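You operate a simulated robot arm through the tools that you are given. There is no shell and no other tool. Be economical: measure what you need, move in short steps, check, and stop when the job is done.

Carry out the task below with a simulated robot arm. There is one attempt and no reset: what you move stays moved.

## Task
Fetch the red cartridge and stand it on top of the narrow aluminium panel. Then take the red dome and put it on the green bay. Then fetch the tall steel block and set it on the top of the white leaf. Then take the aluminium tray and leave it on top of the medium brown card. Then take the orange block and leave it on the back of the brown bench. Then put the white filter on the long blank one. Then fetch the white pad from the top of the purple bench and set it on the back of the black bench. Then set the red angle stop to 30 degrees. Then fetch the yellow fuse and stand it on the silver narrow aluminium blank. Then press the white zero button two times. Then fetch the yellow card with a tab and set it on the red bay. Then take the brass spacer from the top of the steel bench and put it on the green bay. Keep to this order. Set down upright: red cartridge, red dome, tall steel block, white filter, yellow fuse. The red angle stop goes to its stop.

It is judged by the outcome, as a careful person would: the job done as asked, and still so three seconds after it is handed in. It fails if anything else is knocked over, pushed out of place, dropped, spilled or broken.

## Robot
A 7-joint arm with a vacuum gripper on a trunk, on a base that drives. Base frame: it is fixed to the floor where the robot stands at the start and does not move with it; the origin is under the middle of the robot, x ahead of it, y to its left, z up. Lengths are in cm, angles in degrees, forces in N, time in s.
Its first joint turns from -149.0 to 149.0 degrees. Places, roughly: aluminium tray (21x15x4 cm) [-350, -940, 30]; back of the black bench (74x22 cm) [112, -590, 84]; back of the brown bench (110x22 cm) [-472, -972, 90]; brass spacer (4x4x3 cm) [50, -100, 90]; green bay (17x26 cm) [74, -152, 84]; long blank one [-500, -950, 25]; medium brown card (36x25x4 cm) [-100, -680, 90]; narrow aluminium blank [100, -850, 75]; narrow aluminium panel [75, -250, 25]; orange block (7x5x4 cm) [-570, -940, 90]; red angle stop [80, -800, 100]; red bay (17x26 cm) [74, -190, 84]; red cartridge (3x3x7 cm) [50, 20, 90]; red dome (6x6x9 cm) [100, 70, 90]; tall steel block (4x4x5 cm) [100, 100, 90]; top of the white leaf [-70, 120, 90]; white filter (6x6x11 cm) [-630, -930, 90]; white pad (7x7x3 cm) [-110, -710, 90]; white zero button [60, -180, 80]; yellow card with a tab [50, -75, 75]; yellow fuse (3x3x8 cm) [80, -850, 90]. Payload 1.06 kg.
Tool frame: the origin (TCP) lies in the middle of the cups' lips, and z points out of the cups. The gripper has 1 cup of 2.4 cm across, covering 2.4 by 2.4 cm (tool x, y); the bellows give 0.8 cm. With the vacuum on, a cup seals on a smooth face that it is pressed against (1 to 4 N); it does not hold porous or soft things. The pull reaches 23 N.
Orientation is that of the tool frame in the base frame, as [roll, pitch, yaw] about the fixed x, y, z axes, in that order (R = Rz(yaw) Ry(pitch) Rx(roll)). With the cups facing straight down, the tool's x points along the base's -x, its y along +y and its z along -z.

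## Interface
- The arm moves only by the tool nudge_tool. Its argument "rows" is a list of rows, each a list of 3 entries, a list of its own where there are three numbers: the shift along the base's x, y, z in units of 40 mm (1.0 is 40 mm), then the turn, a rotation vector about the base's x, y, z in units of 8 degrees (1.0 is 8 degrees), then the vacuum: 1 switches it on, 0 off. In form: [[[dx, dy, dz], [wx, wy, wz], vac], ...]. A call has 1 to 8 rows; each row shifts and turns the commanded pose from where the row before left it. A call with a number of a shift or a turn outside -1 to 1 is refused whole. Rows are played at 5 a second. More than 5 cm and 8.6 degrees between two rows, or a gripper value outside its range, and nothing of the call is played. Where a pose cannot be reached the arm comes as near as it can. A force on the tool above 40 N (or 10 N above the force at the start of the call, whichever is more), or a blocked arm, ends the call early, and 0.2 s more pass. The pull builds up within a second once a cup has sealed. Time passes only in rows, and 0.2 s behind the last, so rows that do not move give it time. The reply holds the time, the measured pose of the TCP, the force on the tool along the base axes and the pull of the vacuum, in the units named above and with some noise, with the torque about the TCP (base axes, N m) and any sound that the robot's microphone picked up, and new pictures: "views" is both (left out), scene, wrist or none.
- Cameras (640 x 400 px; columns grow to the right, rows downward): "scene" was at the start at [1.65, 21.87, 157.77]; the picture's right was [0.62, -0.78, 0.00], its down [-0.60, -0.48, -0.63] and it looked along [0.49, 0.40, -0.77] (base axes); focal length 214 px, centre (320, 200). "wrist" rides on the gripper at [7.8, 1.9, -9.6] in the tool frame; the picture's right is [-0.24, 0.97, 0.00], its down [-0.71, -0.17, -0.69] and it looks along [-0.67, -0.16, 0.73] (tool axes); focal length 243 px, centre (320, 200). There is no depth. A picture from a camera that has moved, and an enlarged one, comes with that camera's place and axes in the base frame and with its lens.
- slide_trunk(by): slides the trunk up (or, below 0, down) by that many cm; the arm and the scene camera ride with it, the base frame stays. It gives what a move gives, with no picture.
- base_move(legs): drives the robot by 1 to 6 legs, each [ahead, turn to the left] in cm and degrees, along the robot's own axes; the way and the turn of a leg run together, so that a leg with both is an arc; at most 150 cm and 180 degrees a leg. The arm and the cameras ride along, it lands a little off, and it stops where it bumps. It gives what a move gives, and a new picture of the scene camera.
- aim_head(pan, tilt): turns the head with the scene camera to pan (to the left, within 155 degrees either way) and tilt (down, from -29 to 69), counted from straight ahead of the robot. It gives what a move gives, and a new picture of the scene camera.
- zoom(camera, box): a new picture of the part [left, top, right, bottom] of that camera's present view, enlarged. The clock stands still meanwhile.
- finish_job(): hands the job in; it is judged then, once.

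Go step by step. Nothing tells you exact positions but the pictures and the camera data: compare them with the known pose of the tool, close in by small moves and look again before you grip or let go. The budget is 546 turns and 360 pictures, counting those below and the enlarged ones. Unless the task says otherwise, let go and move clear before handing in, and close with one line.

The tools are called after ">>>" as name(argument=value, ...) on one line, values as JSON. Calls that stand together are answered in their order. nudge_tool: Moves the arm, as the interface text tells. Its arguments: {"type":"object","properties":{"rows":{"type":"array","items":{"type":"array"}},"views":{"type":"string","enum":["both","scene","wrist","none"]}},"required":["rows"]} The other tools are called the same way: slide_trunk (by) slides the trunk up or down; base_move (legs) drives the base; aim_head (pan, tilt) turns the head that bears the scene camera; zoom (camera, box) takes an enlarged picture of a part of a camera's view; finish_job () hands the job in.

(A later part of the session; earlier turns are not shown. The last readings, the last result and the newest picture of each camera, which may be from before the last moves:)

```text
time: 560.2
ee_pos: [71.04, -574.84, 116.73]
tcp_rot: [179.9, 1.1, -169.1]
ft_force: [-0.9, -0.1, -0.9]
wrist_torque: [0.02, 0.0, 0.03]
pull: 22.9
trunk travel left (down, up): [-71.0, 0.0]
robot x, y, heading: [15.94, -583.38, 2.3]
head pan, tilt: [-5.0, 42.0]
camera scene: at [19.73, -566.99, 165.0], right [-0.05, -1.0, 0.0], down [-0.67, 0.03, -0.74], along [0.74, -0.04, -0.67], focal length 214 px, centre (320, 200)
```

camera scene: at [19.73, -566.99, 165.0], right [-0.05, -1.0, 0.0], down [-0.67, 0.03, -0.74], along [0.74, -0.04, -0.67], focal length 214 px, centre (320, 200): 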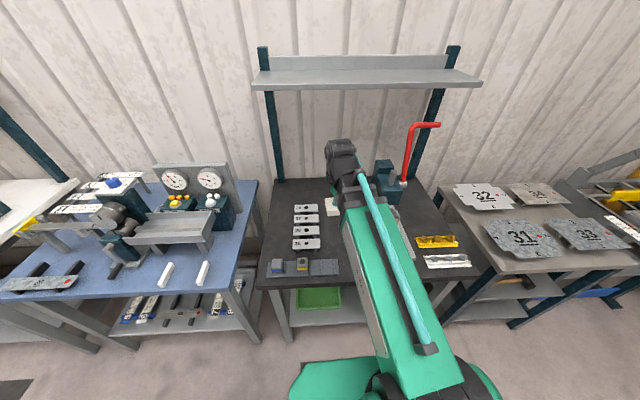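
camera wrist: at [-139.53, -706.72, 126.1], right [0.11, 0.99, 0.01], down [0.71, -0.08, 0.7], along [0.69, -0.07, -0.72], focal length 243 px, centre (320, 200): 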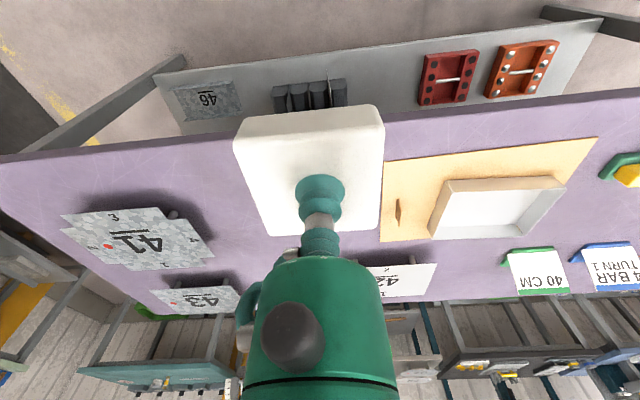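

>>> base_move(legs=[[4, -1]])

>>> nudge_tool(rows=[[[0.9, 0, -0.3], [0, 0, 0], 1], [[0.9, 0, -0.3], [0, 0, 0], 1], [[0.9, 0, -0.3], [0, 0, 0], 1], [[0.9, 0, -0.3], [0, 0, 0], 1], [[0.9, 0, -0.3], [0, 0, 0], 1], [[0.9, 0, 0], [0, 0, 0], 1]], views="both")

```text
time: 561.1
ee_pos: [75.33, -575.72, 116.52]
tcp_rot: [179.9, 1.0, -170.1]
ft_force: [0.0, 0.4, -1.1]
wrist_torque: [-0.04, 0.06, -0.01]
pull: 22.9
trunk travel left (down, up): [-71.0, 0.0]
robot x, y, heading: [20.11, -583.23, 1.2]
head pan, tilt: [-5.0, 42.0]
camera scene: at [24.19, -566.94, 164.99], right [-0.07, -1.0, 0.0], down [-0.67, 0.05, -0.74], along [0.74, -0.05, -0.67], focal length 214 px, centre (320, 200)
```

scene: 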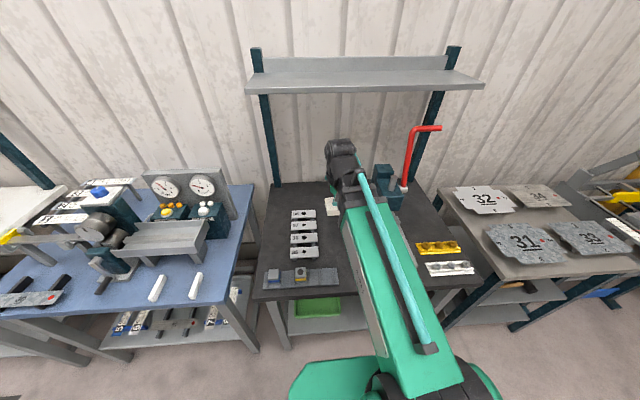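

```text
time: 562.5
ee_pos: [96.9, -575.85, 110.35]
tcp_rot: [179.9, 1.0, -170.1]
ft_force: [0.7, -0.2, -1.1]
wrist_torque: [0.01, 0.02, -0.01]
pull: 23.0
trunk travel left (down, up): [-71.0, 0.0]
robot x, y, heading: [20.81, -583.37, 1.1]
head pan, tilt: [-5.0, 42.0]
camera scene: at [24.06, -566.94, 164.99], right [-0.07, -1.0, 0.0], down [-0.67, 0.05, -0.74], along [0.74, -0.05, -0.67], focal length 214 px, centre (320, 200)
camera wrist: at [88.76, -575.34, 119.79], right [0.06, 1.0, 0.01], down [0.71, -0.05, 0.7], along [0.7, -0.04, -0.72], focal length 243 px, centre (320, 200)
```

scene: 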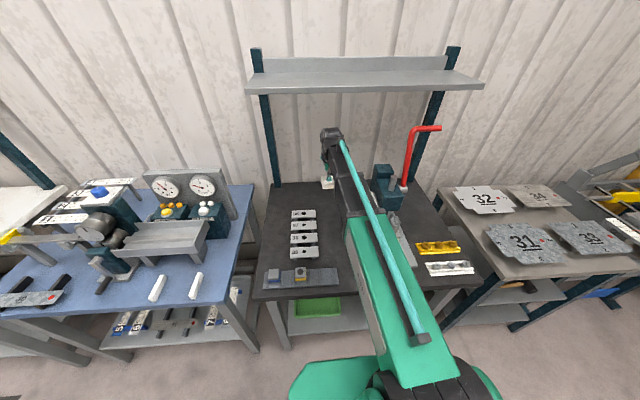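
wrist: 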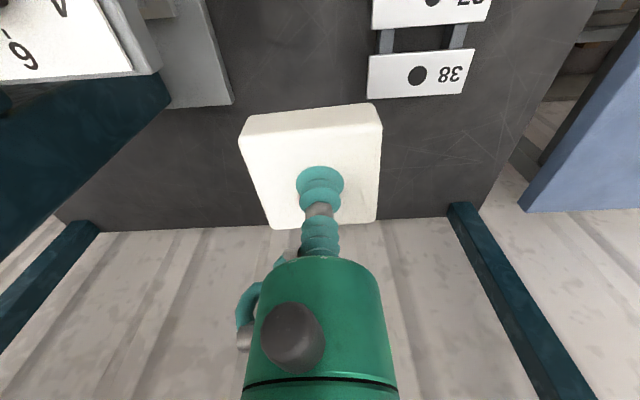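

>>> nudge_tool(rows=[[[0.9, 0.1, -0.4], [0, 0, 0], 1], [[0.9, 0.1, -0.6], [0, 0, 0], 1], [[0.9, 0.1, -0.6], [0, 0, 0], 1], [[0.9, 0, -0.6], [0, 0, 0], 1], [[0.3, 0, -0.5], [0, 0, 0], 1], [[0, 0, 0], [0, 0, 0], 1]], views="wrist")

```text
time: 563.9
ee_pos: [112.61, -574.36, 99.79]
tcp_rot: [179.9, 1.1, -170.0]
ft_force: [0.2, -1.0, -1.3]
wrist_torque: [-0.01, 0.06, 0.02]
pull: 23.0
trunk travel left (down, up): [-71.0, 0.0]
robot x, y, heading: [20.42, -583.25, 1.1]
head pan, tilt: [-5.0, 42.0]
camera wrist: at [104.43, -573.9, 109.22], right [0.06, 1.0, 0.01], down [0.71, -0.05, 0.7], along [0.7, -0.04, -0.72], focal length 243 px, centre (320, 200)
```

wrist: 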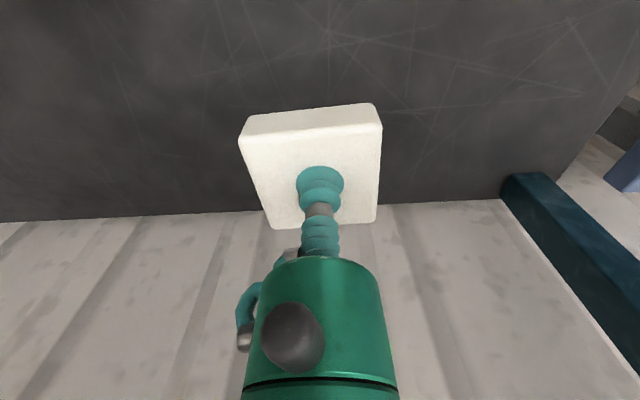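

>>> nudge_tool(rows=[[[0, 0, -0.6], [0, 0, 0], 1], [[0, 0, -0.4], [0, 0, 0], 1], [[0, 0, -0.15], [0, 0, 0], 1], [[0, 0, -0.1], [0, 0, 0], 1], [[0, 0, -0.1], [0, 0, 0], 1], [[0, 0, -0.1], [0, 0, 0], 1], [[0, 0, 0], [0, 0, 0], 1]], views="none")

```text
time: 565.5
ee_pos: [112.55, -574.47, 94.05]
tcp_rot: [180.0, 1.1, -170.0]
ft_force: [0.2, 0.4, -0.7]
wrist_torque: [-0.01, 0.01, -0.01]
pull: 22.6
trunk travel left (down, up): [-71.0, 0.0]
robot x, y, heading: [20.06, -583.14, 1.2]
head pan, tilt: [-5.0, 42.0]
```

>>> nudge_tool(rows=[[[0, 0, -0.12], [0, 0, 0], 1], [[0, 0, -0.1], [0, 0, 0], 1], [[0, 0, -0.1], [0, 0, 0], 1], [[0, 0, -0.1], [0, 0, 0], 1], [[0, 0, -0.1], [0, 0, 0], 1], [[0, 0, 0], [0, 0, 0], 1]], views="none")

```text
time: 566.9
ee_pos: [112.28, -574.44, 91.89]
tcp_rot: [179.9, 1.0, -170.2]
ft_force: [0.4, 0.4, -0.6]
wrist_torque: [-0.02, 0.0, 0.0]
pull: 23.3
trunk travel left (down, up): [-71.0, 0.0]
robot x, y, heading: [20.58, -583.32, 1.0]
head pan, tilt: [-5.0, 42.0]
```

>>> nudge_tool(rows=[[[0, 0, -0.12], [0, 0, 0], 1], [[0, 0, -0.1], [0, 0, 0], 1], [[0, 0, -0.1], [0, 0, 0], 1], [[0, 0, -0.1], [0, 0, 0], 1], [[0, 0, -0.1], [0, 0, 0], 1], [[0, 0, 0], [0, 0, 0], 1]], views="none")

```text
time: 568.3
ee_pos: [112.47, -574.55, 89.97]
tcp_rot: [179.9, 1.1, -170.1]
ft_force: [0.8, 0.0, -0.8]
wrist_torque: [-0.02, 0.03, 0.0]
pull: 22.9
trunk travel left (down, up): [-71.0, 0.0]
robot x, y, heading: [20.19, -583.24, 1.1]
head pan, tilt: [-5.0, 42.0]
```

>>> nudge_tool(rows=[[[0, 0, -0.12], [0, 0, 0], 1], [[0, 0, -0.1], [0, 0, 0], 1], [[0, 0, -0.1], [0, 0, 0], 1], [[0, 0, -0.1], [0, 0, 0], 1], [[0, 0, -0.1], [0, 0, 0], 1], [[0, 0, 0], [0, 0, 0], 1]], views="wrist")

```text
time: 569.7
ee_pos: [112.47, -574.56, 87.73]
tcp_rot: [179.9, 1.1, -170.1]
ft_force: [-0.1, 0.0, -1.3]
wrist_torque: [0.02, 0.03, -0.02]
pull: 23.0
trunk travel left (down, up): [-71.0, 0.0]
robot x, y, heading: [20.35, -582.99, 1.0]
head pan, tilt: [-5.0, 42.0]
camera wrist: at [104.25, -573.95, 97.19], right [0.06, 1.0, 0.01], down [0.71, -0.05, 0.7], along [0.7, -0.04, -0.72], focal length 243 px, centre (320, 200)
```

wrist: 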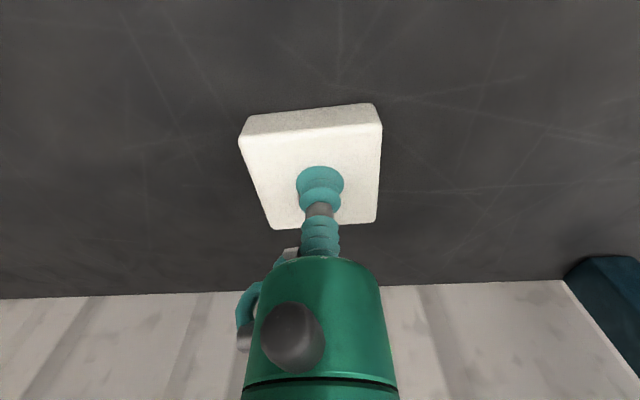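

>>> nudge_tool(rows=[[[0, 0, -0.1], [0, 0, 0], 1], [[0, 0, -0.08], [0, 0, 0], 1], [[0, 0, -0.08], [0, 0, 0], 1], [[0, 0, -0.08], [0, 0, 0], 1], [[0, 0, -0.08], [0, 0, 0], 1], [[0, 0, 0], [0, 0, 0], 1]], views="none")

```text
time: 570.9
ee_pos: [112.4, -574.57, 86.79]
tcp_rot: [180.0, 1.6, -170.0]
ft_force: [-4.3, -1.0, 18.9]
wrist_torque: [-0.01, 0.1, -0.03]
pull: 22.7
trunk travel left (down, up): [-71.0, 0.0]
robot x, y, heading: [20.06, -583.35, 1.1]
head pan, tilt: [-5.0, 42.0]
stopped in row 5: the force on the tool passed its limit at 43 N (the readings are from after the stop); the commanded pose is now the measured one
```

>>> nudge_tool(rows=[[[0, 0, 0.03], [0, 0, 0], 0], [[0, 0, 0], [0, 0, 0], 0], [[0, 0, 0], [0, 0, 0], 0], [[0, 0, 0], [0, 0, 0], 0], [[0, 0, 0.15], [0, 0, 0], 0], [[0, 0, 0.5], [0, 0, 0], 0], [[0, 0, 1], [0, 0, 0], 0], [[0, 0, 1], [0, 0, 0], 0]], views="wrist")

```text
time: 572.7
ee_pos: [112.63, -574.76, 97.36]
tcp_rot: [179.9, 1.3, -170.1]
ft_force: [0.3, 0.1, -0.2]
wrist_torque: [0.02, -0.02, 0.0]
pull: 0.0
trunk travel left (down, up): [-71.0, 0.0]
robot x, y, heading: [20.05, -583.46, 1.1]
head pan, tilt: [-5.0, 42.0]
camera wrist: at [104.36, -574.15, 106.73], right [0.06, 1.0, 0.01], down [0.71, -0.05, 0.7], along [0.7, -0.04, -0.71], focal length 243 px, centre (320, 200)
```

wrist: 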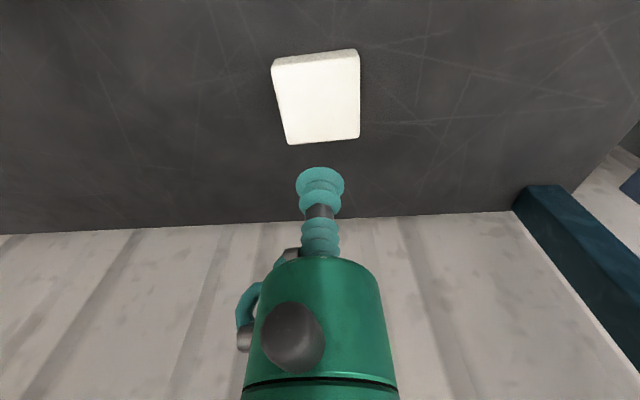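

Pad is on the back of the black bench. I retract and drive south to look at the red angle stop near (80, -800).

>>> nudge_tool(rows=[[[-0.8, 0, 0.8], [0, -0.15, 0], 0], [[-0.8, 0, 0.8], [0, 0, 0], 0], [[-0.8, 0, 0.8], [0, 0, 0], 0], [[-0.8, 0, 0.8], [0, 0, 0], 0], [[-0.8, 0, 0.8], [0, 0, 0], 0], [[-1, 0, 0.4], [0, 0, 0], 0], [[-1, 0, 0], [0, 0, 0], 0], [[-1, -0.3, 0], [0, 0, 0], 0]], views="none")

```text
time: 574.5
ee_pos: [84.58, -575.73, 114.51]
tcp_rot: [-180.0, 2.5, -170.1]
ft_force: [-0.4, 0.4, 1.1]
wrist_torque: [-0.01, 0.0, 0.0]
pull: 0.0
trunk travel left (down, up): [-71.0, 0.0]
robot x, y, heading: [20.46, -583.08, 1.3]
head pan, tilt: [-5.0, 42.0]
```

>>> nudge_tool(rows=[[[-0.9, 0, 0.2], [0, 0.31, 0], 0], [[-0.9, 0, 0.2], [0, 0, -0.5], 0], [[-0.8, 0, 0.2], [0, 0, -0.6], 0]], views="none")

>>> base_move(legs=[[-18, 0], [0, -91.2], [150, 0]])

>>> aim_head(pan=50, tilt=35)

```text
time: 575.3
ee_pos: [74.08, -575.73, 117.09]
tcp_rot: [179.7, 0.1, -179.0]
ft_force: [-0.5, -0.7, 0.3]
wrist_torque: [0.02, 0.0, 0.0]
pull: 0.1
trunk travel left (down, up): [-71.0, 0.0]
robot x, y, heading: [20.16, -583.35, 1.0]
head pan, tilt: [-5.0, 42.0]
```

```text
time: 587.6
ee_pos: [10.19, -785.66, 117.06]
tcp_rot: [179.8, 0.3, 90.8]
ft_force: [0.8, 0.6, -0.8]
wrist_torque: [0.01, 0.03, -0.03]
pull: 0.0
trunk travel left (down, up): [-71.0, 0.0]
robot x, y, heading: [2.7, -731.62, -89.2]
head pan, tilt: [-5.0, 42.0]
camera scene: at [19.25, -735.28, 164.99], right [-1.0, 0.07, 0.0], down [0.05, 0.67, -0.74], along [-0.05, -0.74, -0.67], focal length 214 px, centre (320, 200)
```

scene: 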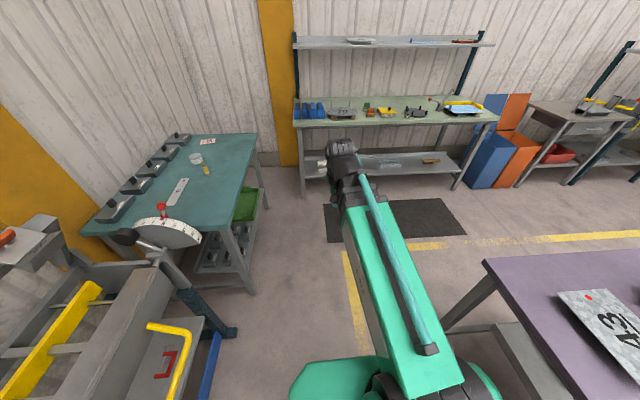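

```text
time: 588.9
ee_pos: [10.22, -785.64, 117.09]
tcp_rot: [179.7, 0.1, 90.8]
ft_force: [-0.7, -0.6, -0.4]
wrist_torque: [0.01, 0.03, -0.01]
pull: 0.1
trunk travel left (down, up): [-71.0, 0.0]
robot x, y, heading: [2.92, -731.94, -89.1]
head pan, tilt: [50.0, 35.0]
camera scene: at [26.68, -732.48, 166.04], right [-0.63, -0.78, 0.0], down [-0.44, 0.36, -0.82], along [0.63, -0.52, -0.57], focal length 214 px, centre (320, 200)
```

scene: 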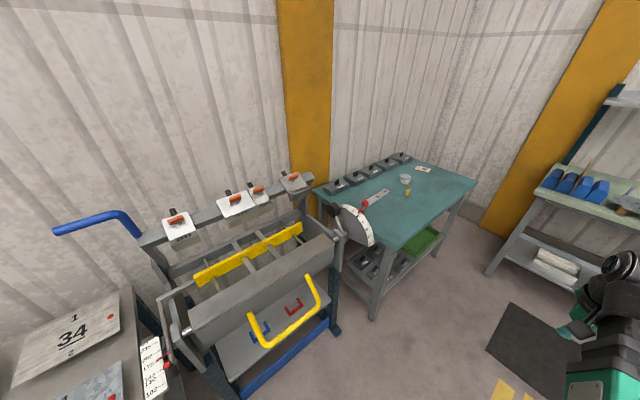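

>>> zoom(camera="scene", box=[310, 170, 410, 260])

>>> zoom(camera="scene", box=[310, 140, 490, 250])

```text
4.44 times, centred on (360, 215) of scene
camera zoom: at [26.68, -732.48, 166.04], right [-0.63, -0.78, 0.0], down [-0.44, 0.36, -0.82], along [0.63, -0.52, -0.57], focal length 953 px, centre (142, 133)
```

zoom: 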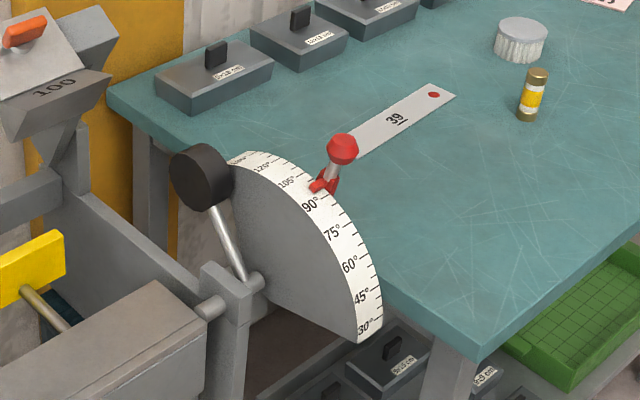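

```text
3.56 times, centred on (400, 195) of scene
camera zoom: at [26.68, -732.48, 166.04], right [-0.63, -0.78, 0.0], down [-0.44, 0.36, -0.82], along [0.63, -0.52, -0.57], focal length 763 px, centre (36, 218)
```

zoom: 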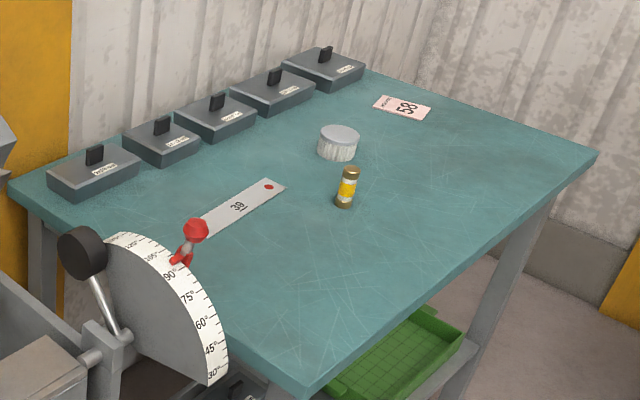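

The dial sits on the end of the folding brake, with a red clamp knob at about 92° and the scale running down to 30° toward the aisle. I move to face it and view it closely.

>>> base_move(legs=[[64, 0], [0, 40]])

>>> aim_head(pan=40, tilt=40)

>>> zoom(camera="scene", box=[220, 100, 420, 240])

```text
time: 594.2
ee_pos: [43.98, -830.64, 117.21]
tcp_rot: [179.7, 0.0, 130.6]
ft_force: [0.1, 0.0, 0.0]
wrist_torque: [0.05, 0.01, 0.01]
pull: 0.0
trunk travel left (down, up): [-71.0, 0.0]
robot x, y, heading: [3.9, -794.31, -49.2]
head pan, tilt: [50.0, 35.0]
camera scene: at [22.78, -779.33, 166.04], right [0.01, -1.0, 0.0], down [-0.57, -0.01, -0.82], along [0.82, 0.01, -0.57], focal length 214 px, centre (320, 200)
```

scene: 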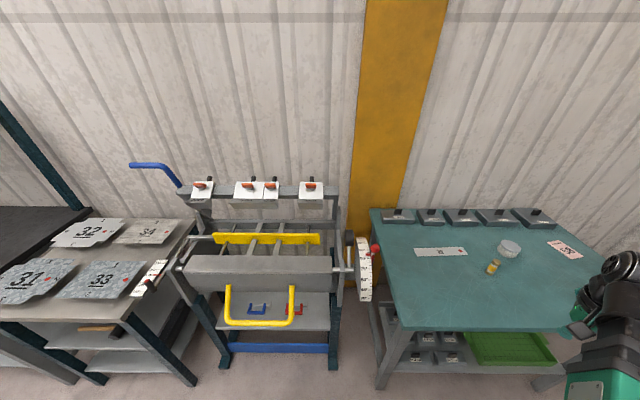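

```text
time: 594.9
ee_pos: [44.02, -830.65, 117.05]
tcp_rot: [179.7, 0.0, 130.5]
ft_force: [-0.9, 0.8, 0.4]
wrist_torque: [0.02, 0.01, -0.03]
pull: 0.0
trunk travel left (down, up): [-71.0, 0.0]
robot x, y, heading: [4.08, -794.21, -49.7]
head pan, tilt: [40.0, 40.0]
camera scene: at [22.36, -780.82, 165.29], right [-0.16, -0.99, 0.0], down [-0.63, 0.1, -0.77], along [0.76, -0.12, -0.64], focal length 214 px, centre (320, 200)
```

scene: 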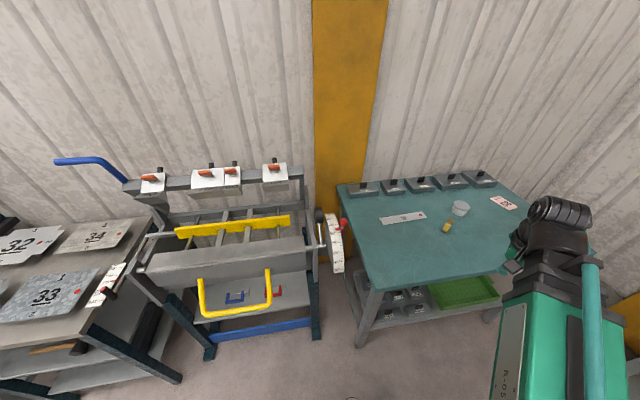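

```text
2.86 times, centred on (320, 170) of scene
camera zoom: at [22.36, -780.82, 165.29], right [-0.16, -0.99, 0.0], down [-0.63, 0.1, -0.77], along [0.76, -0.12, -0.64], focal length 613 px, centre (320, 286)
```

zoom: 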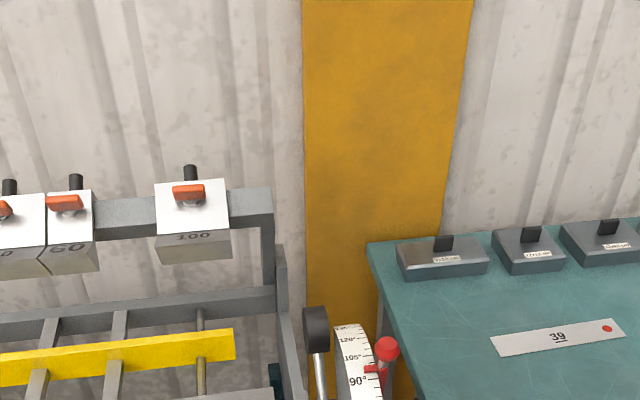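

>>> zoom(camera="scene", box=[290, 195, 380, 290])

```text
4.21 times, centred on (335, 242) of scene
camera zoom: at [22.36, -780.82, 165.29], right [-0.16, -0.99, 0.0], down [-0.63, 0.1, -0.77], along [0.76, -0.12, -0.64], focal length 903 px, centre (257, 21)
```

zoom: 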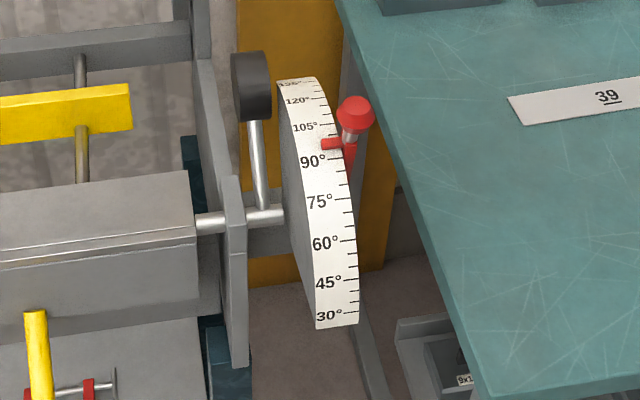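

Ball ≈(74, -797.5, 110), pivot ≈(82, 90), 30° points horizontally to the aisle. I turn to face it.

>>> base_move(legs=[[0, 49.5]])

>>> aim_head(pan=-10, tilt=42)

>>> nudge_tool(rows=[[[0, 0, 0.6], [0, 0, 0], 0]], views="wrist")

```text
time: 597.5
ee_pos: [57.88, -788.03, 117.11]
tcp_rot: [179.7, 0.2, 179.3]
ft_force: [0.8, 0.2, -0.4]
wrist_torque: [0.02, -0.04, -0.01]
pull: 0.0
trunk travel left (down, up): [-71.0, 0.0]
robot x, y, heading: [3.82, -794.04, -0.7]
head pan, tilt: [40.0, 40.0]
camera scene: at [6.29, -771.47, 165.29], right [0.63, -0.77, 0.0], down [-0.5, -0.41, -0.77], along [0.59, 0.48, -0.64], focal length 214 px, centre (320, 200)
```

scene: 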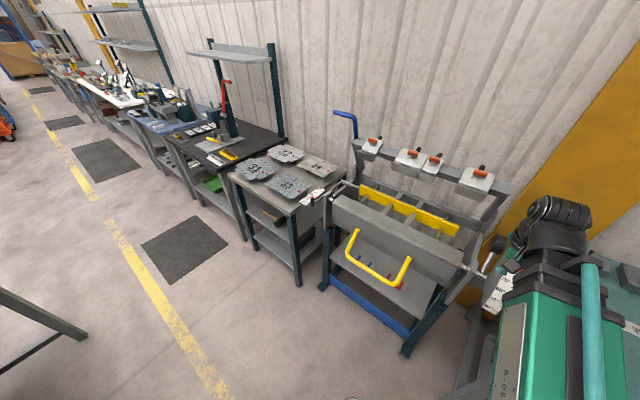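

```text
time: 598.7
ee_pos: [57.9, -787.99, 117.16]
tcp_rot: [179.8, 0.1, 179.3]
ft_force: [-0.1, 0.4, -0.7]
wrist_torque: [0.01, 0.0, -0.01]
pull: 0.1
trunk travel left (down, up): [-71.0, 0.0]
robot x, y, heading: [3.26, -794.03, -0.7]
head pan, tilt: [-10.0, 42.0]
camera scene: at [7.92, -778.41, 164.99], right [-0.19, -0.98, 0.0], down [-0.66, 0.12, -0.74], along [0.73, -0.14, -0.67], focal length 214 px, centre (320, 200)
```

scene: 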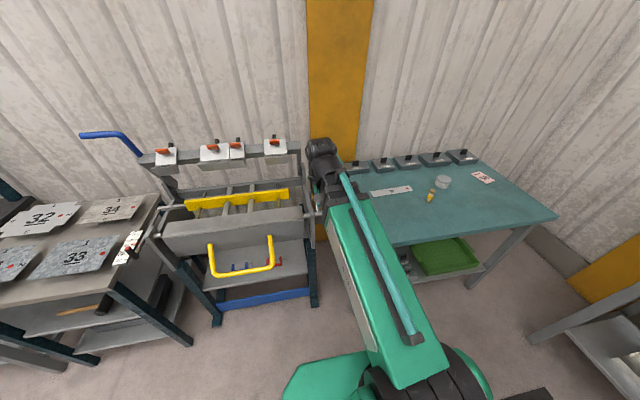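

```text
time: 599.1
ee_pos: [57.98, -788.04, 119.64]
tcp_rot: [179.8, 0.2, 179.3]
ft_force: [-0.2, -0.2, -0.2]
wrist_torque: [0.0, -0.02, -0.01]
pull: 0.0
trunk travel left (down, up): [-71.0, 0.0]
robot x, y, heading: [3.68, -794.11, -0.9]
head pan, tilt: [-10.0, 42.0]
camera wrist: at [50.16, -786.06, 129.12], right [0.25, 0.97, 0.01], down [0.7, -0.18, 0.69], along [0.67, -0.17, -0.73], focal length 243 px, centre (320, 200)
```

wrist: 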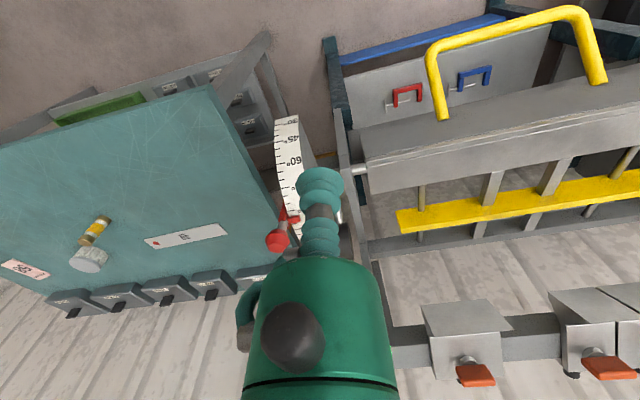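

>>> nudge_tool(rows=[[[0.94, -0.4, 0], [0, 0, 0], 0], [[0.94, -0.4, 0], [0, 0, 0], 0], [[0.94, -0.4, 0], [0, 0, 0], 0], [[0.94, -0.4, 0], [0, 0, 0], 0], [[0.94, -0.4, 0], [0, 0, 0], 0], [[0.94, -0.4, 0], [0, 0, 0], 0]], views="both")

```text
time: 600.5
ee_pos: [80.72, -797.65, 119.45]
tcp_rot: [179.6, 0.1, 179.3]
ft_force: [-0.4, -0.2, -0.6]
wrist_torque: [0.01, 0.0, -0.03]
pull: 0.1
trunk travel left (down, up): [-71.0, 0.0]
robot x, y, heading: [3.81, -793.96, -0.7]
head pan, tilt: [-10.0, 42.0]
camera scene: at [7.99, -778.46, 165.0], right [-0.19, -0.98, 0.0], down [-0.66, 0.13, -0.74], along [0.73, -0.14, -0.67], focal length 214 px, centre (320, 200)
camera wrist: at [72.82, -795.67, 129.11], right [0.25, 0.97, 0.01], down [0.71, -0.18, 0.68], along [0.66, -0.17, -0.73], focal length 243 px, centre (320, 200)
```

scene: 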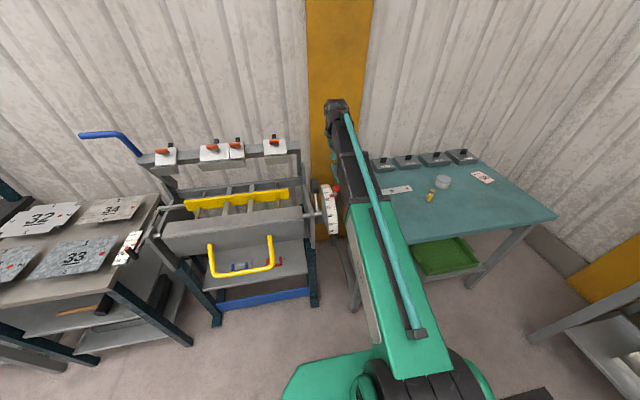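
wrist: 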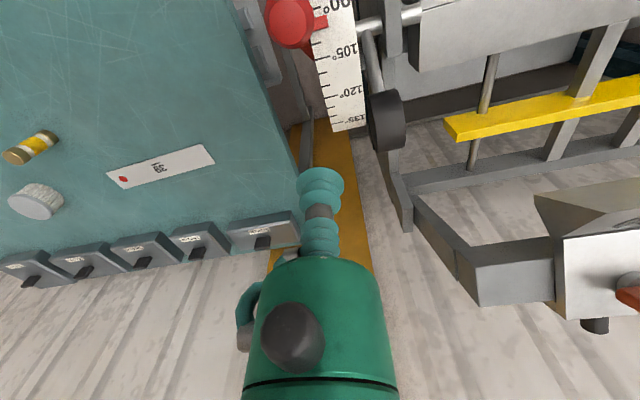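

>>> nudge_tool(rows=[[[0, -0.13, -0.9], [0, 0, 0], 0], [[0, 0, -0.9], [0, 0, 0], 0], [[0, 0, -0.6], [0, 0, 0], 0], [[0, 0, -0.4], [0, 0, 0], 0]], views="wrist")

>>> zoom(camera="scene", box=[280, 90, 400, 240])

```text
time: 601.5
ee_pos: [80.42, -798.07, 108.45]
tcp_rot: [179.6, 0.2, 179.3]
ft_force: [0.5, -0.5, -1.1]
wrist_torque: [-0.05, 0.02, 0.0]
pull: 0.0
trunk travel left (down, up): [-71.0, 0.0]
robot x, y, heading: [3.95, -794.02, -0.8]
head pan, tilt: [-10.0, 42.0]
camera wrist: at [72.61, -796.05, 117.92], right [0.25, 0.97, 0.01], down [0.7, -0.18, 0.69], along [0.67, -0.17, -0.73], focal length 243 px, centre (320, 200)
```

wrist: 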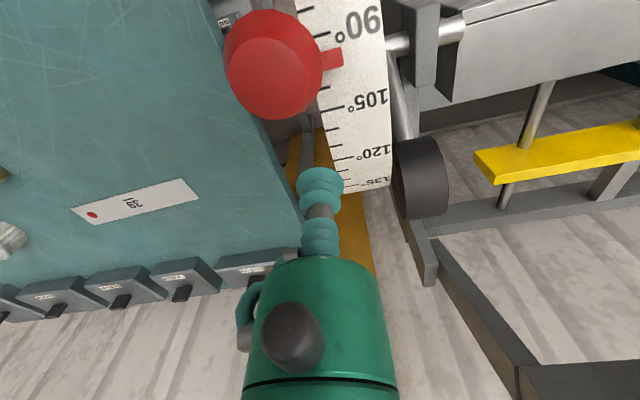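

```text
2.67 times, centred on (340, 165) of scene
camera zoom: at [7.94, -778.43, 165.0], right [-0.19, -0.98, 0.0], down [-0.66, 0.13, -0.74], along [0.73, -0.14, -0.67], focal length 572 px, centre (267, 293)
```

zoom: 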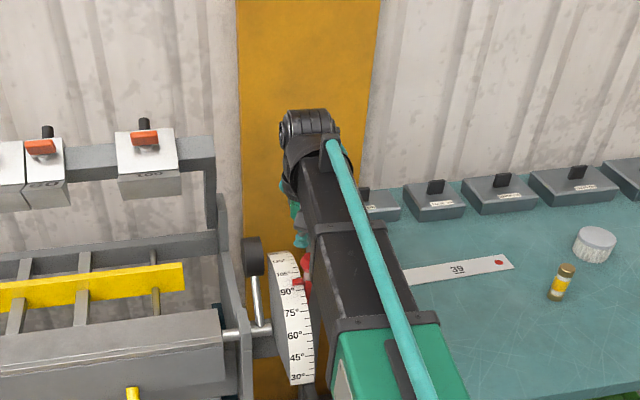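

>>> nudge_tool(rows=[[[-0.4, 0, 0], [0, 0, 0], 0], [[-0.3, 0, 0], [0, 0, 0], 0], [[-0.2, 0, 0], [0, 0, 0], 0], [[-0.2, 0, 0], [0, 0, 0], 0], [[-0.2, 0, -0.05], [0, 0, 0], 0], [[-0.2, 0, -0.05], [0, 0, 0], 0], [[0, 0, 0], [0, 0, 0], 0]], views="wrist")

```text
time: 603.1
ee_pos: [74.56, -798.22, 107.96]
tcp_rot: [179.7, 0.1, 179.3]
ft_force: [0.5, -0.1, -0.1]
wrist_torque: [-0.01, -0.02, 0.01]
pull: 0.0
trunk travel left (down, up): [-71.0, 0.0]
robot x, y, heading: [3.88, -794.0, -0.8]
head pan, tilt: [-10.0, 42.0]
camera wrist: at [66.68, -796.18, 117.5], right [0.25, 0.97, 0.01], down [0.7, -0.18, 0.69], along [0.66, -0.17, -0.73], focal length 243 px, centre (320, 200)
```

wrist: 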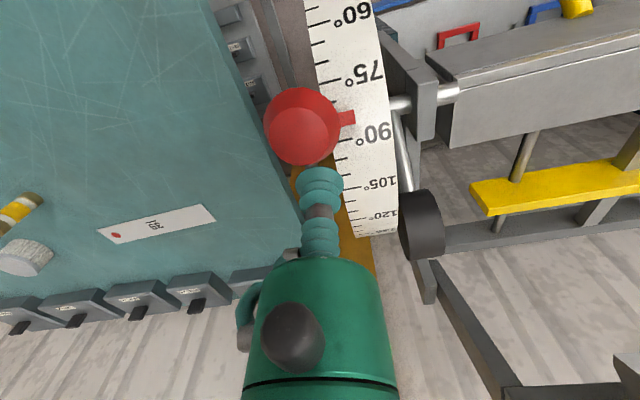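

>>> nudge_tool(rows=[[[-0.2, -0.1, -0.12], [0, 0, 0], 0], [[-0.2, 0, -0.15], [0, 0, 0], 0], [[-0.2, 0, -0.15], [0, 0, 0], 0], [[-0.2, 0, -0.15], [0, 0, 0], 0], [[-0.2, 0, -0.15], [0, 0, 0], 0], [[-0.2, 0, -0.15], [0, 0, 0], 0], [[-0.2, 0, -0.15], [0, 0, 0], 0], [[0, 0, 0], [0, 0, 0], 0]], views="wrist")

```text
time: 604.9
ee_pos: [68.96, -798.46, 103.74]
tcp_rot: [179.7, 0.1, 179.3]
ft_force: [-0.4, 0.1, 0.4]
wrist_torque: [0.0, 0.01, -0.01]
pull: 0.0
trunk travel left (down, up): [-71.0, 0.0]
robot x, y, heading: [3.98, -794.03, -1.0]
head pan, tilt: [-10.0, 42.0]
camera wrist: at [61.06, -796.5, 113.4], right [0.25, 0.97, 0.01], down [0.7, -0.18, 0.69], along [0.66, -0.17, -0.73], focal length 243 px, centre (320, 200)
```

wrist: 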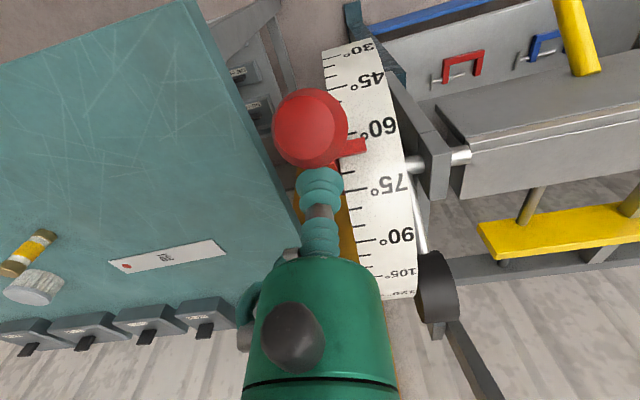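

>>> nudge_tool(rows=[[[-0.2, 0, -0.15], [0, 0, 0], 0], [[-0.2, 0, -0.15], [0, 0, 0], 0], [[-0.2, 0, -0.2], [0, 0, 0], 0], [[-0.2, 0, -0.2], [0, 0, 0], 0], [[-0.15, 0, -0.25], [0, 0, 0], 0], [[0, 0, 0], [0, 0, 0], 0]], views="wrist")

```text
time: 606.3
ee_pos: [65.15, -798.54, 99.96]
tcp_rot: [179.7, 0.1, 179.4]
ft_force: [0.0, 0.4, 0.1]
wrist_torque: [-0.04, -0.01, -0.01]
pull: 0.0
trunk travel left (down, up): [-71.0, 0.0]
robot x, y, heading: [3.83, -794.07, -0.8]
head pan, tilt: [-10.0, 42.0]
camera wrist: at [57.25, -796.48, 109.55], right [0.25, 0.97, 0.01], down [0.7, -0.18, 0.69], along [0.66, -0.17, -0.73], focal length 243 px, centre (320, 200)
```

wrist: 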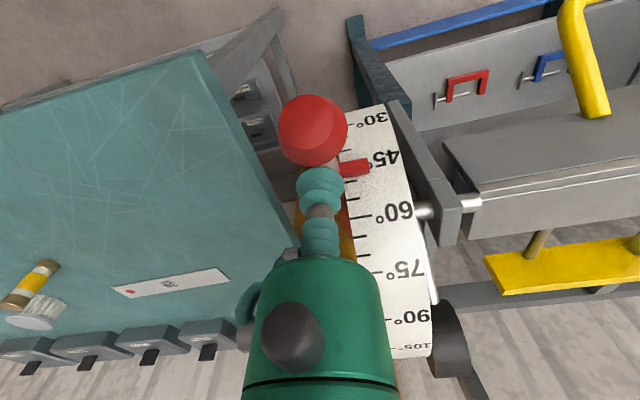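

>>> nudge_tool(rows=[[[-0.25, 0, -0.05], [0, 0, 0], 0], [[-0.25, 0, -0.1], [0, 0, 0], 0], [[-0.1, 0, -0.25], [0, 0, 0], 0], [[-0.1, 0, -0.25], [0, 0, 0], 0], [[0, 0, -0.25], [0, 0, 0], 0], [[0, 0, 0], [0, 0, 0], 0]], views="wrist")

```text
time: 607.7
ee_pos: [62.23, -798.54, 96.58]
tcp_rot: [179.6, 0.1, 179.4]
ft_force: [0.6, 0.1, 0.0]
wrist_torque: [-0.01, -0.03, 0.0]
pull: 0.0
trunk travel left (down, up): [-71.0, 0.0]
robot x, y, heading: [4.09, -794.18, -0.7]
head pan, tilt: [-10.0, 42.0]
camera wrist: at [54.47, -796.51, 106.05], right [0.25, 0.97, 0.01], down [0.7, -0.18, 0.69], along [0.66, -0.17, -0.73], focal length 243 px, centre (320, 200)
```

wrist: 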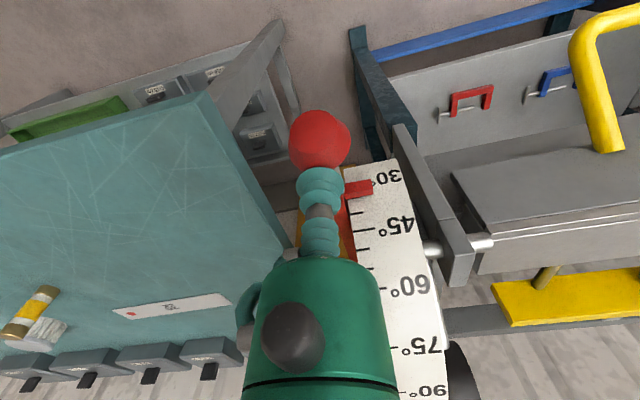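

>>> nudge_tool(rows=[[[0, 0, -0.15], [0, 0, 0], 0], [[0, 0, -0.15], [0, 0, 0], 0], [[0, 0, -0.15], [0, 0, 0], 0], [[0, 0, 0], [0, 0, 0], 0]], views="wrist")

>>> zoom(camera="wrist", box=[270, 90, 450, 260])

```text
time: 608.7
ee_pos: [62.34, -798.68, 94.67]
tcp_rot: [179.7, 0.0, 179.3]
ft_force: [0.9, -0.2, 1.2]
wrist_torque: [0.01, 0.01, 0.05]
pull: 0.0
trunk travel left (down, up): [-71.0, 0.0]
robot x, y, heading: [4.03, -794.03, -0.5]
head pan, tilt: [-10.0, 42.0]
camera wrist: at [54.56, -796.53, 104.24], right [0.25, 0.97, 0.01], down [0.7, -0.18, 0.69], along [0.66, -0.17, -0.73], focal length 243 px, centre (320, 200)
```

wrist: 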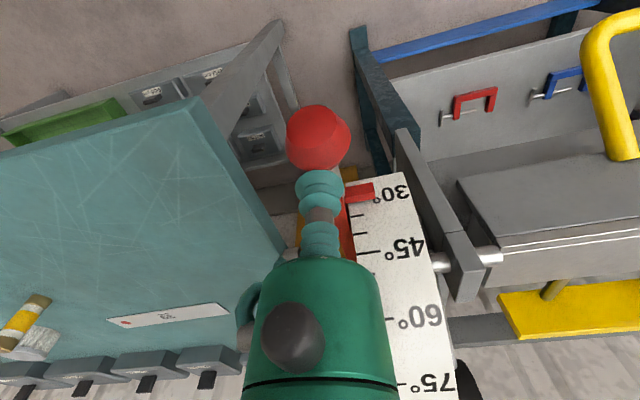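

```text
2.35 times, centred on (360, 175) of wrist
camera zoom: at [54.56, -796.53, 104.24], right [0.25, 0.97, 0.01], down [0.7, -0.18, 0.69], along [0.66, -0.17, -0.73], focal length 571 px, centre (226, 259)
```

zoom: 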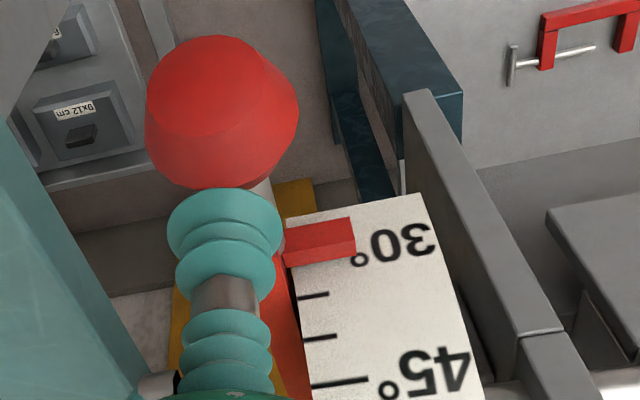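

>>> nudge_tool(rows=[[[0, 0, -0.1], [0, 0, 0], 0], [[0, 0, 0], [0, 0, 0], 0]], views="none")

>>> zoom(camera="wrist", box=[270, 90, 450, 260])

```text
time: 609.3
ee_pos: [62.35, -798.48, 94.26]
tcp_rot: [179.7, 0.1, 179.2]
ft_force: [3.2, -0.2, 3.9]
wrist_torque: [0.01, 0.09, -0.02]
pull: 0.0
trunk travel left (down, up): [-71.0, 0.0]
robot x, y, heading: [3.73, -793.75, -0.9]
head pan, tilt: [-10.0, 42.0]
```

```text
2.35 times, centred on (360, 175) of wrist
camera zoom: at [54.54, -796.52, 103.85], right [0.25, 0.97, 0.01], down [0.7, -0.18, 0.69], along [0.67, -0.17, -0.73], focal length 571 px, centre (226, 259)
```

zoom: 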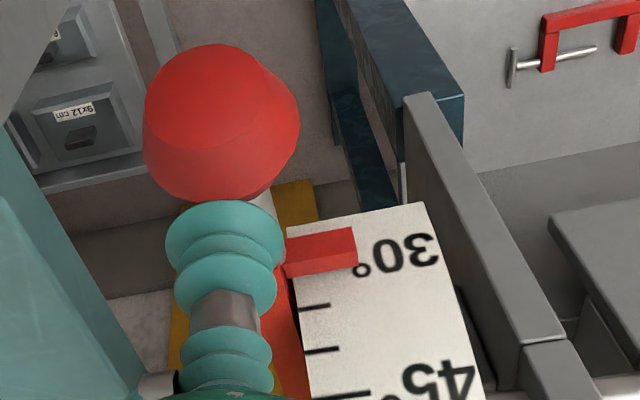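

The stop is firmly at its 30° end. I rise clear and go for the yellow fuse on the teal bench at about (80.6, -851).

>>> nudge_tool(rows=[[[0.1, 0, 0.3], [0, 0, 0], 0], [[0, 0, 1], [0, 0, 0], 0], [[0, 0, 1], [0, 0, 0], 0], [[0, 0, 1], [0, 0, 0], 0], [[0, 0, 1], [0, 0, 0], 0], [[0, 0, 1], [0, 0, 0], 0], [[-0.5, 0, 0.7], [0, 0, 0], 0], [[-1, 0, 0], [0, 0, 0], 0]], views="wrist")

>>> base_move(legs=[[0, -89], [46, 0], [0, 89]])

>>> aim_head(pan=10, tilt=45)

```text
time: 611.1
ee_pos: [56.52, -798.58, 118.42]
tcp_rot: [179.7, 0.1, 179.3]
ft_force: [0.4, -0.2, -0.5]
wrist_torque: [0.01, 0.0, -0.03]
pull: 0.0
trunk travel left (down, up): [-71.0, 0.0]
robot x, y, heading: [3.71, -793.71, -0.6]
head pan, tilt: [-10.0, 42.0]
camera wrist: at [48.66, -796.57, 127.96], right [0.25, 0.97, 0.01], down [0.7, -0.18, 0.69], along [0.66, -0.17, -0.73], focal length 243 px, centre (320, 200)
```

wrist: 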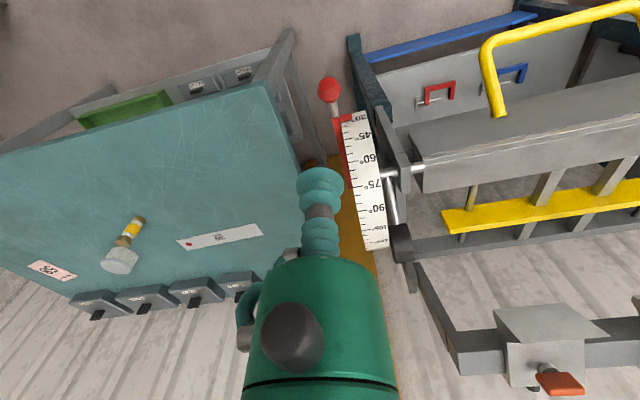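

```text
time: 621.5
ee_pos: [56.44, -844.84, 118.32]
tcp_rot: [179.7, 0.1, 179.6]
ft_force: [-0.1, 0.0, 0.0]
wrist_torque: [-0.01, 0.01, 0.0]
pull: 0.0
trunk travel left (down, up): [-71.0, 0.0]
robot x, y, heading: [3.45, -840.48, -0.4]
head pan, tilt: [-10.0, 42.0]
camera scene: at [7.68, -824.79, 164.99], right [-0.18, -0.98, 0.0], down [-0.66, 0.12, -0.74], along [0.73, -0.14, -0.67], focal length 214 px, centre (320, 200)
```

scene: 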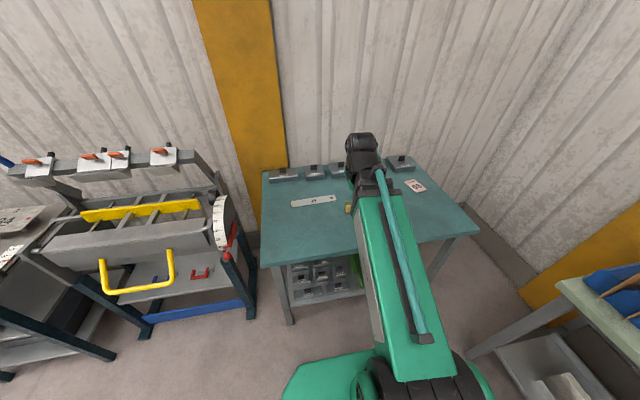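

```text
time: 622.3
ee_pos: [56.47, -844.91, 118.33]
tcp_rot: [179.6, 0.1, 179.6]
ft_force: [-0.7, -0.3, 0.7]
wrist_torque: [-0.03, 0.03, 0.01]
pull: 0.1
trunk travel left (down, up): [-71.0, 0.0]
robot x, y, heading: [3.46, -840.21, -0.5]
head pan, tilt: [10.0, 45.0]
camera scene: at [7.48, -821.94, 164.56], right [0.16, -0.99, 0.0], down [-0.7, -0.12, -0.71], along [0.7, 0.12, -0.71], focal length 214 px, centre (320, 200)
```

scene: 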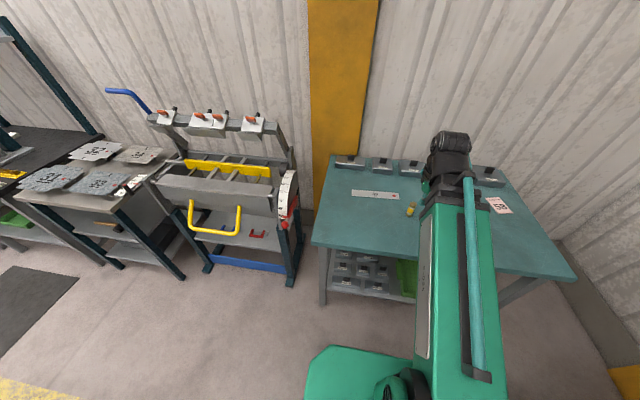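

>>> nudge_tool(rows=[[[0.9, -0.2, 0], [0, 0, 0], 0], [[0.9, -0.2, 0], [0, 0, 0], 0], [[0.9, -0.3, 0], [0, 0, 0], 0], [[0.9, -0.3, 0], [0, 0, 0], 0], [[0.9, -0.3, 0], [0, 0, 0], 0], [[0.9, -0.3, 0], [0, 0, 0], 0]], views="wrist")

```text
time: 623.7
ee_pos: [78.33, -851.27, 118.15]
tcp_rot: [179.7, 0.0, 179.6]
ft_force: [-0.1, -0.3, 0.4]
wrist_torque: [0.01, -0.01, 0.0]
pull: 0.1
trunk travel left (down, up): [-71.0, 0.0]
robot x, y, heading: [3.81, -840.37, -0.7]
head pan, tilt: [10.0, 45.0]
camera wrist: at [70.45, -849.29, 127.8], right [0.24, 0.97, 0.01], down [0.71, -0.18, 0.68], along [0.67, -0.16, -0.73], focal length 243 px, centre (320, 200)
```

wrist: 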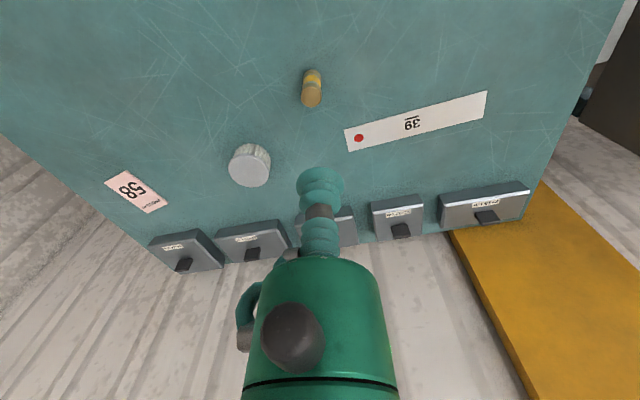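

>>> nudge_tool(rows=[[[0.5, -0.22, -0.5], [0, 0, 0], 0], [[0.5, -0.22, -0.6], [0, 0, 0], 0], [[0, 0, -1], [0, 0, 0], 0], [[0, 0, -1], [0, 0, 0], 0], [[0, 0, -0.8], [0, 0, 0], 0], [[0, 0, 0], [0, 0, 0], 0]], views="none")

>>> zoom(camera="wrist", box=[220, 50, 420, 210])

```text
time: 625.1
ee_pos: [81.95, -852.78, 102.89]
tcp_rot: [179.8, 0.2, 179.7]
ft_force: [0.5, 0.0, 0.4]
wrist_torque: [0.0, -0.01, -0.01]
pull: 0.1
trunk travel left (down, up): [-71.0, 0.0]
robot x, y, heading: [3.25, -840.39, -0.6]
head pan, tilt: [10.0, 45.0]
```

```text
2.50 times, centred on (320, 130) of wrist
camera zoom: at [74.2, -850.79, 112.36], right [0.24, 0.97, 0.01], down [0.71, -0.18, 0.69], along [0.67, -0.16, -0.73], focal length 606 px, centre (320, 375)
```

zoom: 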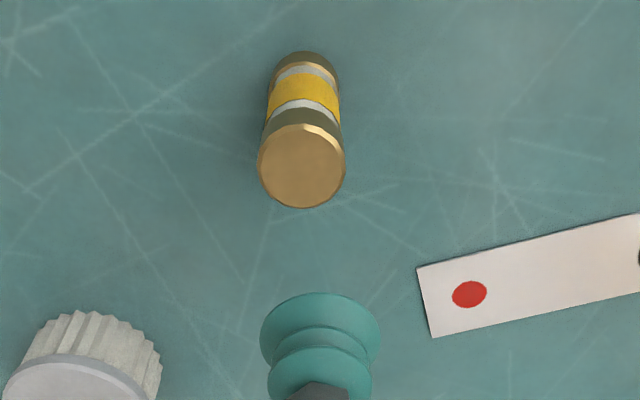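

>>> nudge_tool(rows=[[[0.33, -0.25, -0.5], [0, 0, 0], 0], [[0, 0, -0.8], [0, 0, 0], 0], [[0, 0, -0.7], [0, 0, 0], 0], [[0, 0, 0], [0, 0, 0], 0]], views="none")

>>> zoom(camera="wrist", box=[240, 80, 400, 200])

```text
time: 626.1
ee_pos: [83.43, -853.92, 94.72]
tcp_rot: [179.6, 0.0, 179.6]
ft_force: [0.1, 0.1, 0.1]
wrist_torque: [-0.01, 0.0, -0.01]
pull: 0.2
trunk travel left (down, up): [-71.0, 0.0]
robot x, y, heading: [3.59, -840.28, -0.4]
head pan, tilt: [10.0, 45.0]
```

```text
3.33 times, centred on (320, 140) of wrist
camera zoom: at [75.58, -851.85, 104.28], right [0.24, 0.97, 0.01], down [0.71, -0.18, 0.69], along [0.67, -0.16, -0.73], focal length 809 px, centre (320, 400)
```

zoom: 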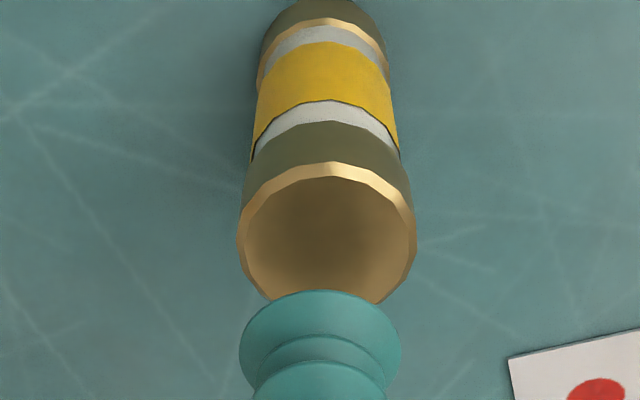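

>>> nudge_tool(rows=[[[-0.13, 0.05, -0.3], [0, 0, 0], 0], [[0, 0, 0], [0, 0, 0], 0]], views="none")

>>> zoom(camera="wrist", box=[240, 100, 400, 220])

```text
time: 626.7
ee_pos: [82.89, -853.69, 93.56]
tcp_rot: [179.8, 0.1, 179.7]
ft_force: [0.5, -1.1, -0.9]
wrist_torque: [-0.03, 0.03, 0.0]
pull: 0.0
trunk travel left (down, up): [-71.0, 0.0]
robot x, y, heading: [3.51, -840.7, -0.2]
head pan, tilt: [10.0, 45.0]
```

```text
3.33 times, centred on (320, 160) of wrist
camera zoom: at [75.03, -851.66, 103.14], right [0.24, 0.97, 0.01], down [0.71, -0.18, 0.69], along [0.67, -0.16, -0.73], focal length 809 px, centre (320, 333)
```

zoom: 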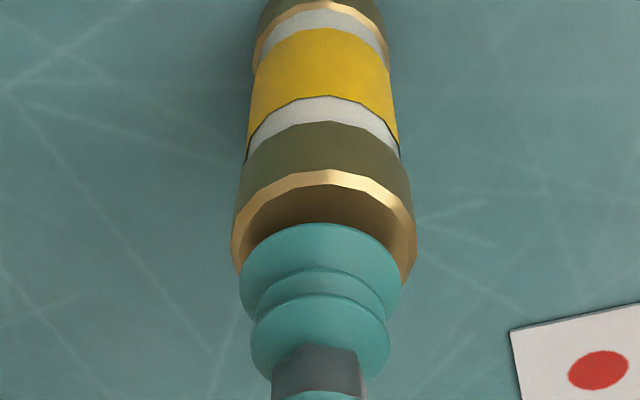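

>>> nudge_tool(rows=[[[0, 0.01, -0.2], [0, 0, 0], 1], [[0, 0, -0.1], [0, 0, 0], 1], [[0, 0, -0.06], [0, 0, 0], 1], [[0, 0, -0.05], [0, 0, 0], 1], [[0, 0, 0], [0, 0, 0], 1], [[0, 0, 0], [0, 0, 0], 1]], views="none")

```text
time: 628.1
ee_pos: [82.72, -853.62, 92.11]
tcp_rot: [179.8, 0.1, 179.7]
ft_force: [5.8, -1.3, 31.8]
wrist_torque: [-0.06, 0.02, 0.01]
pull: 22.9
trunk travel left (down, up): [-71.0, 0.0]
robot x, y, heading: [3.57, -840.31, -0.4]
head pan, tilt: [10.0, 45.0]
```

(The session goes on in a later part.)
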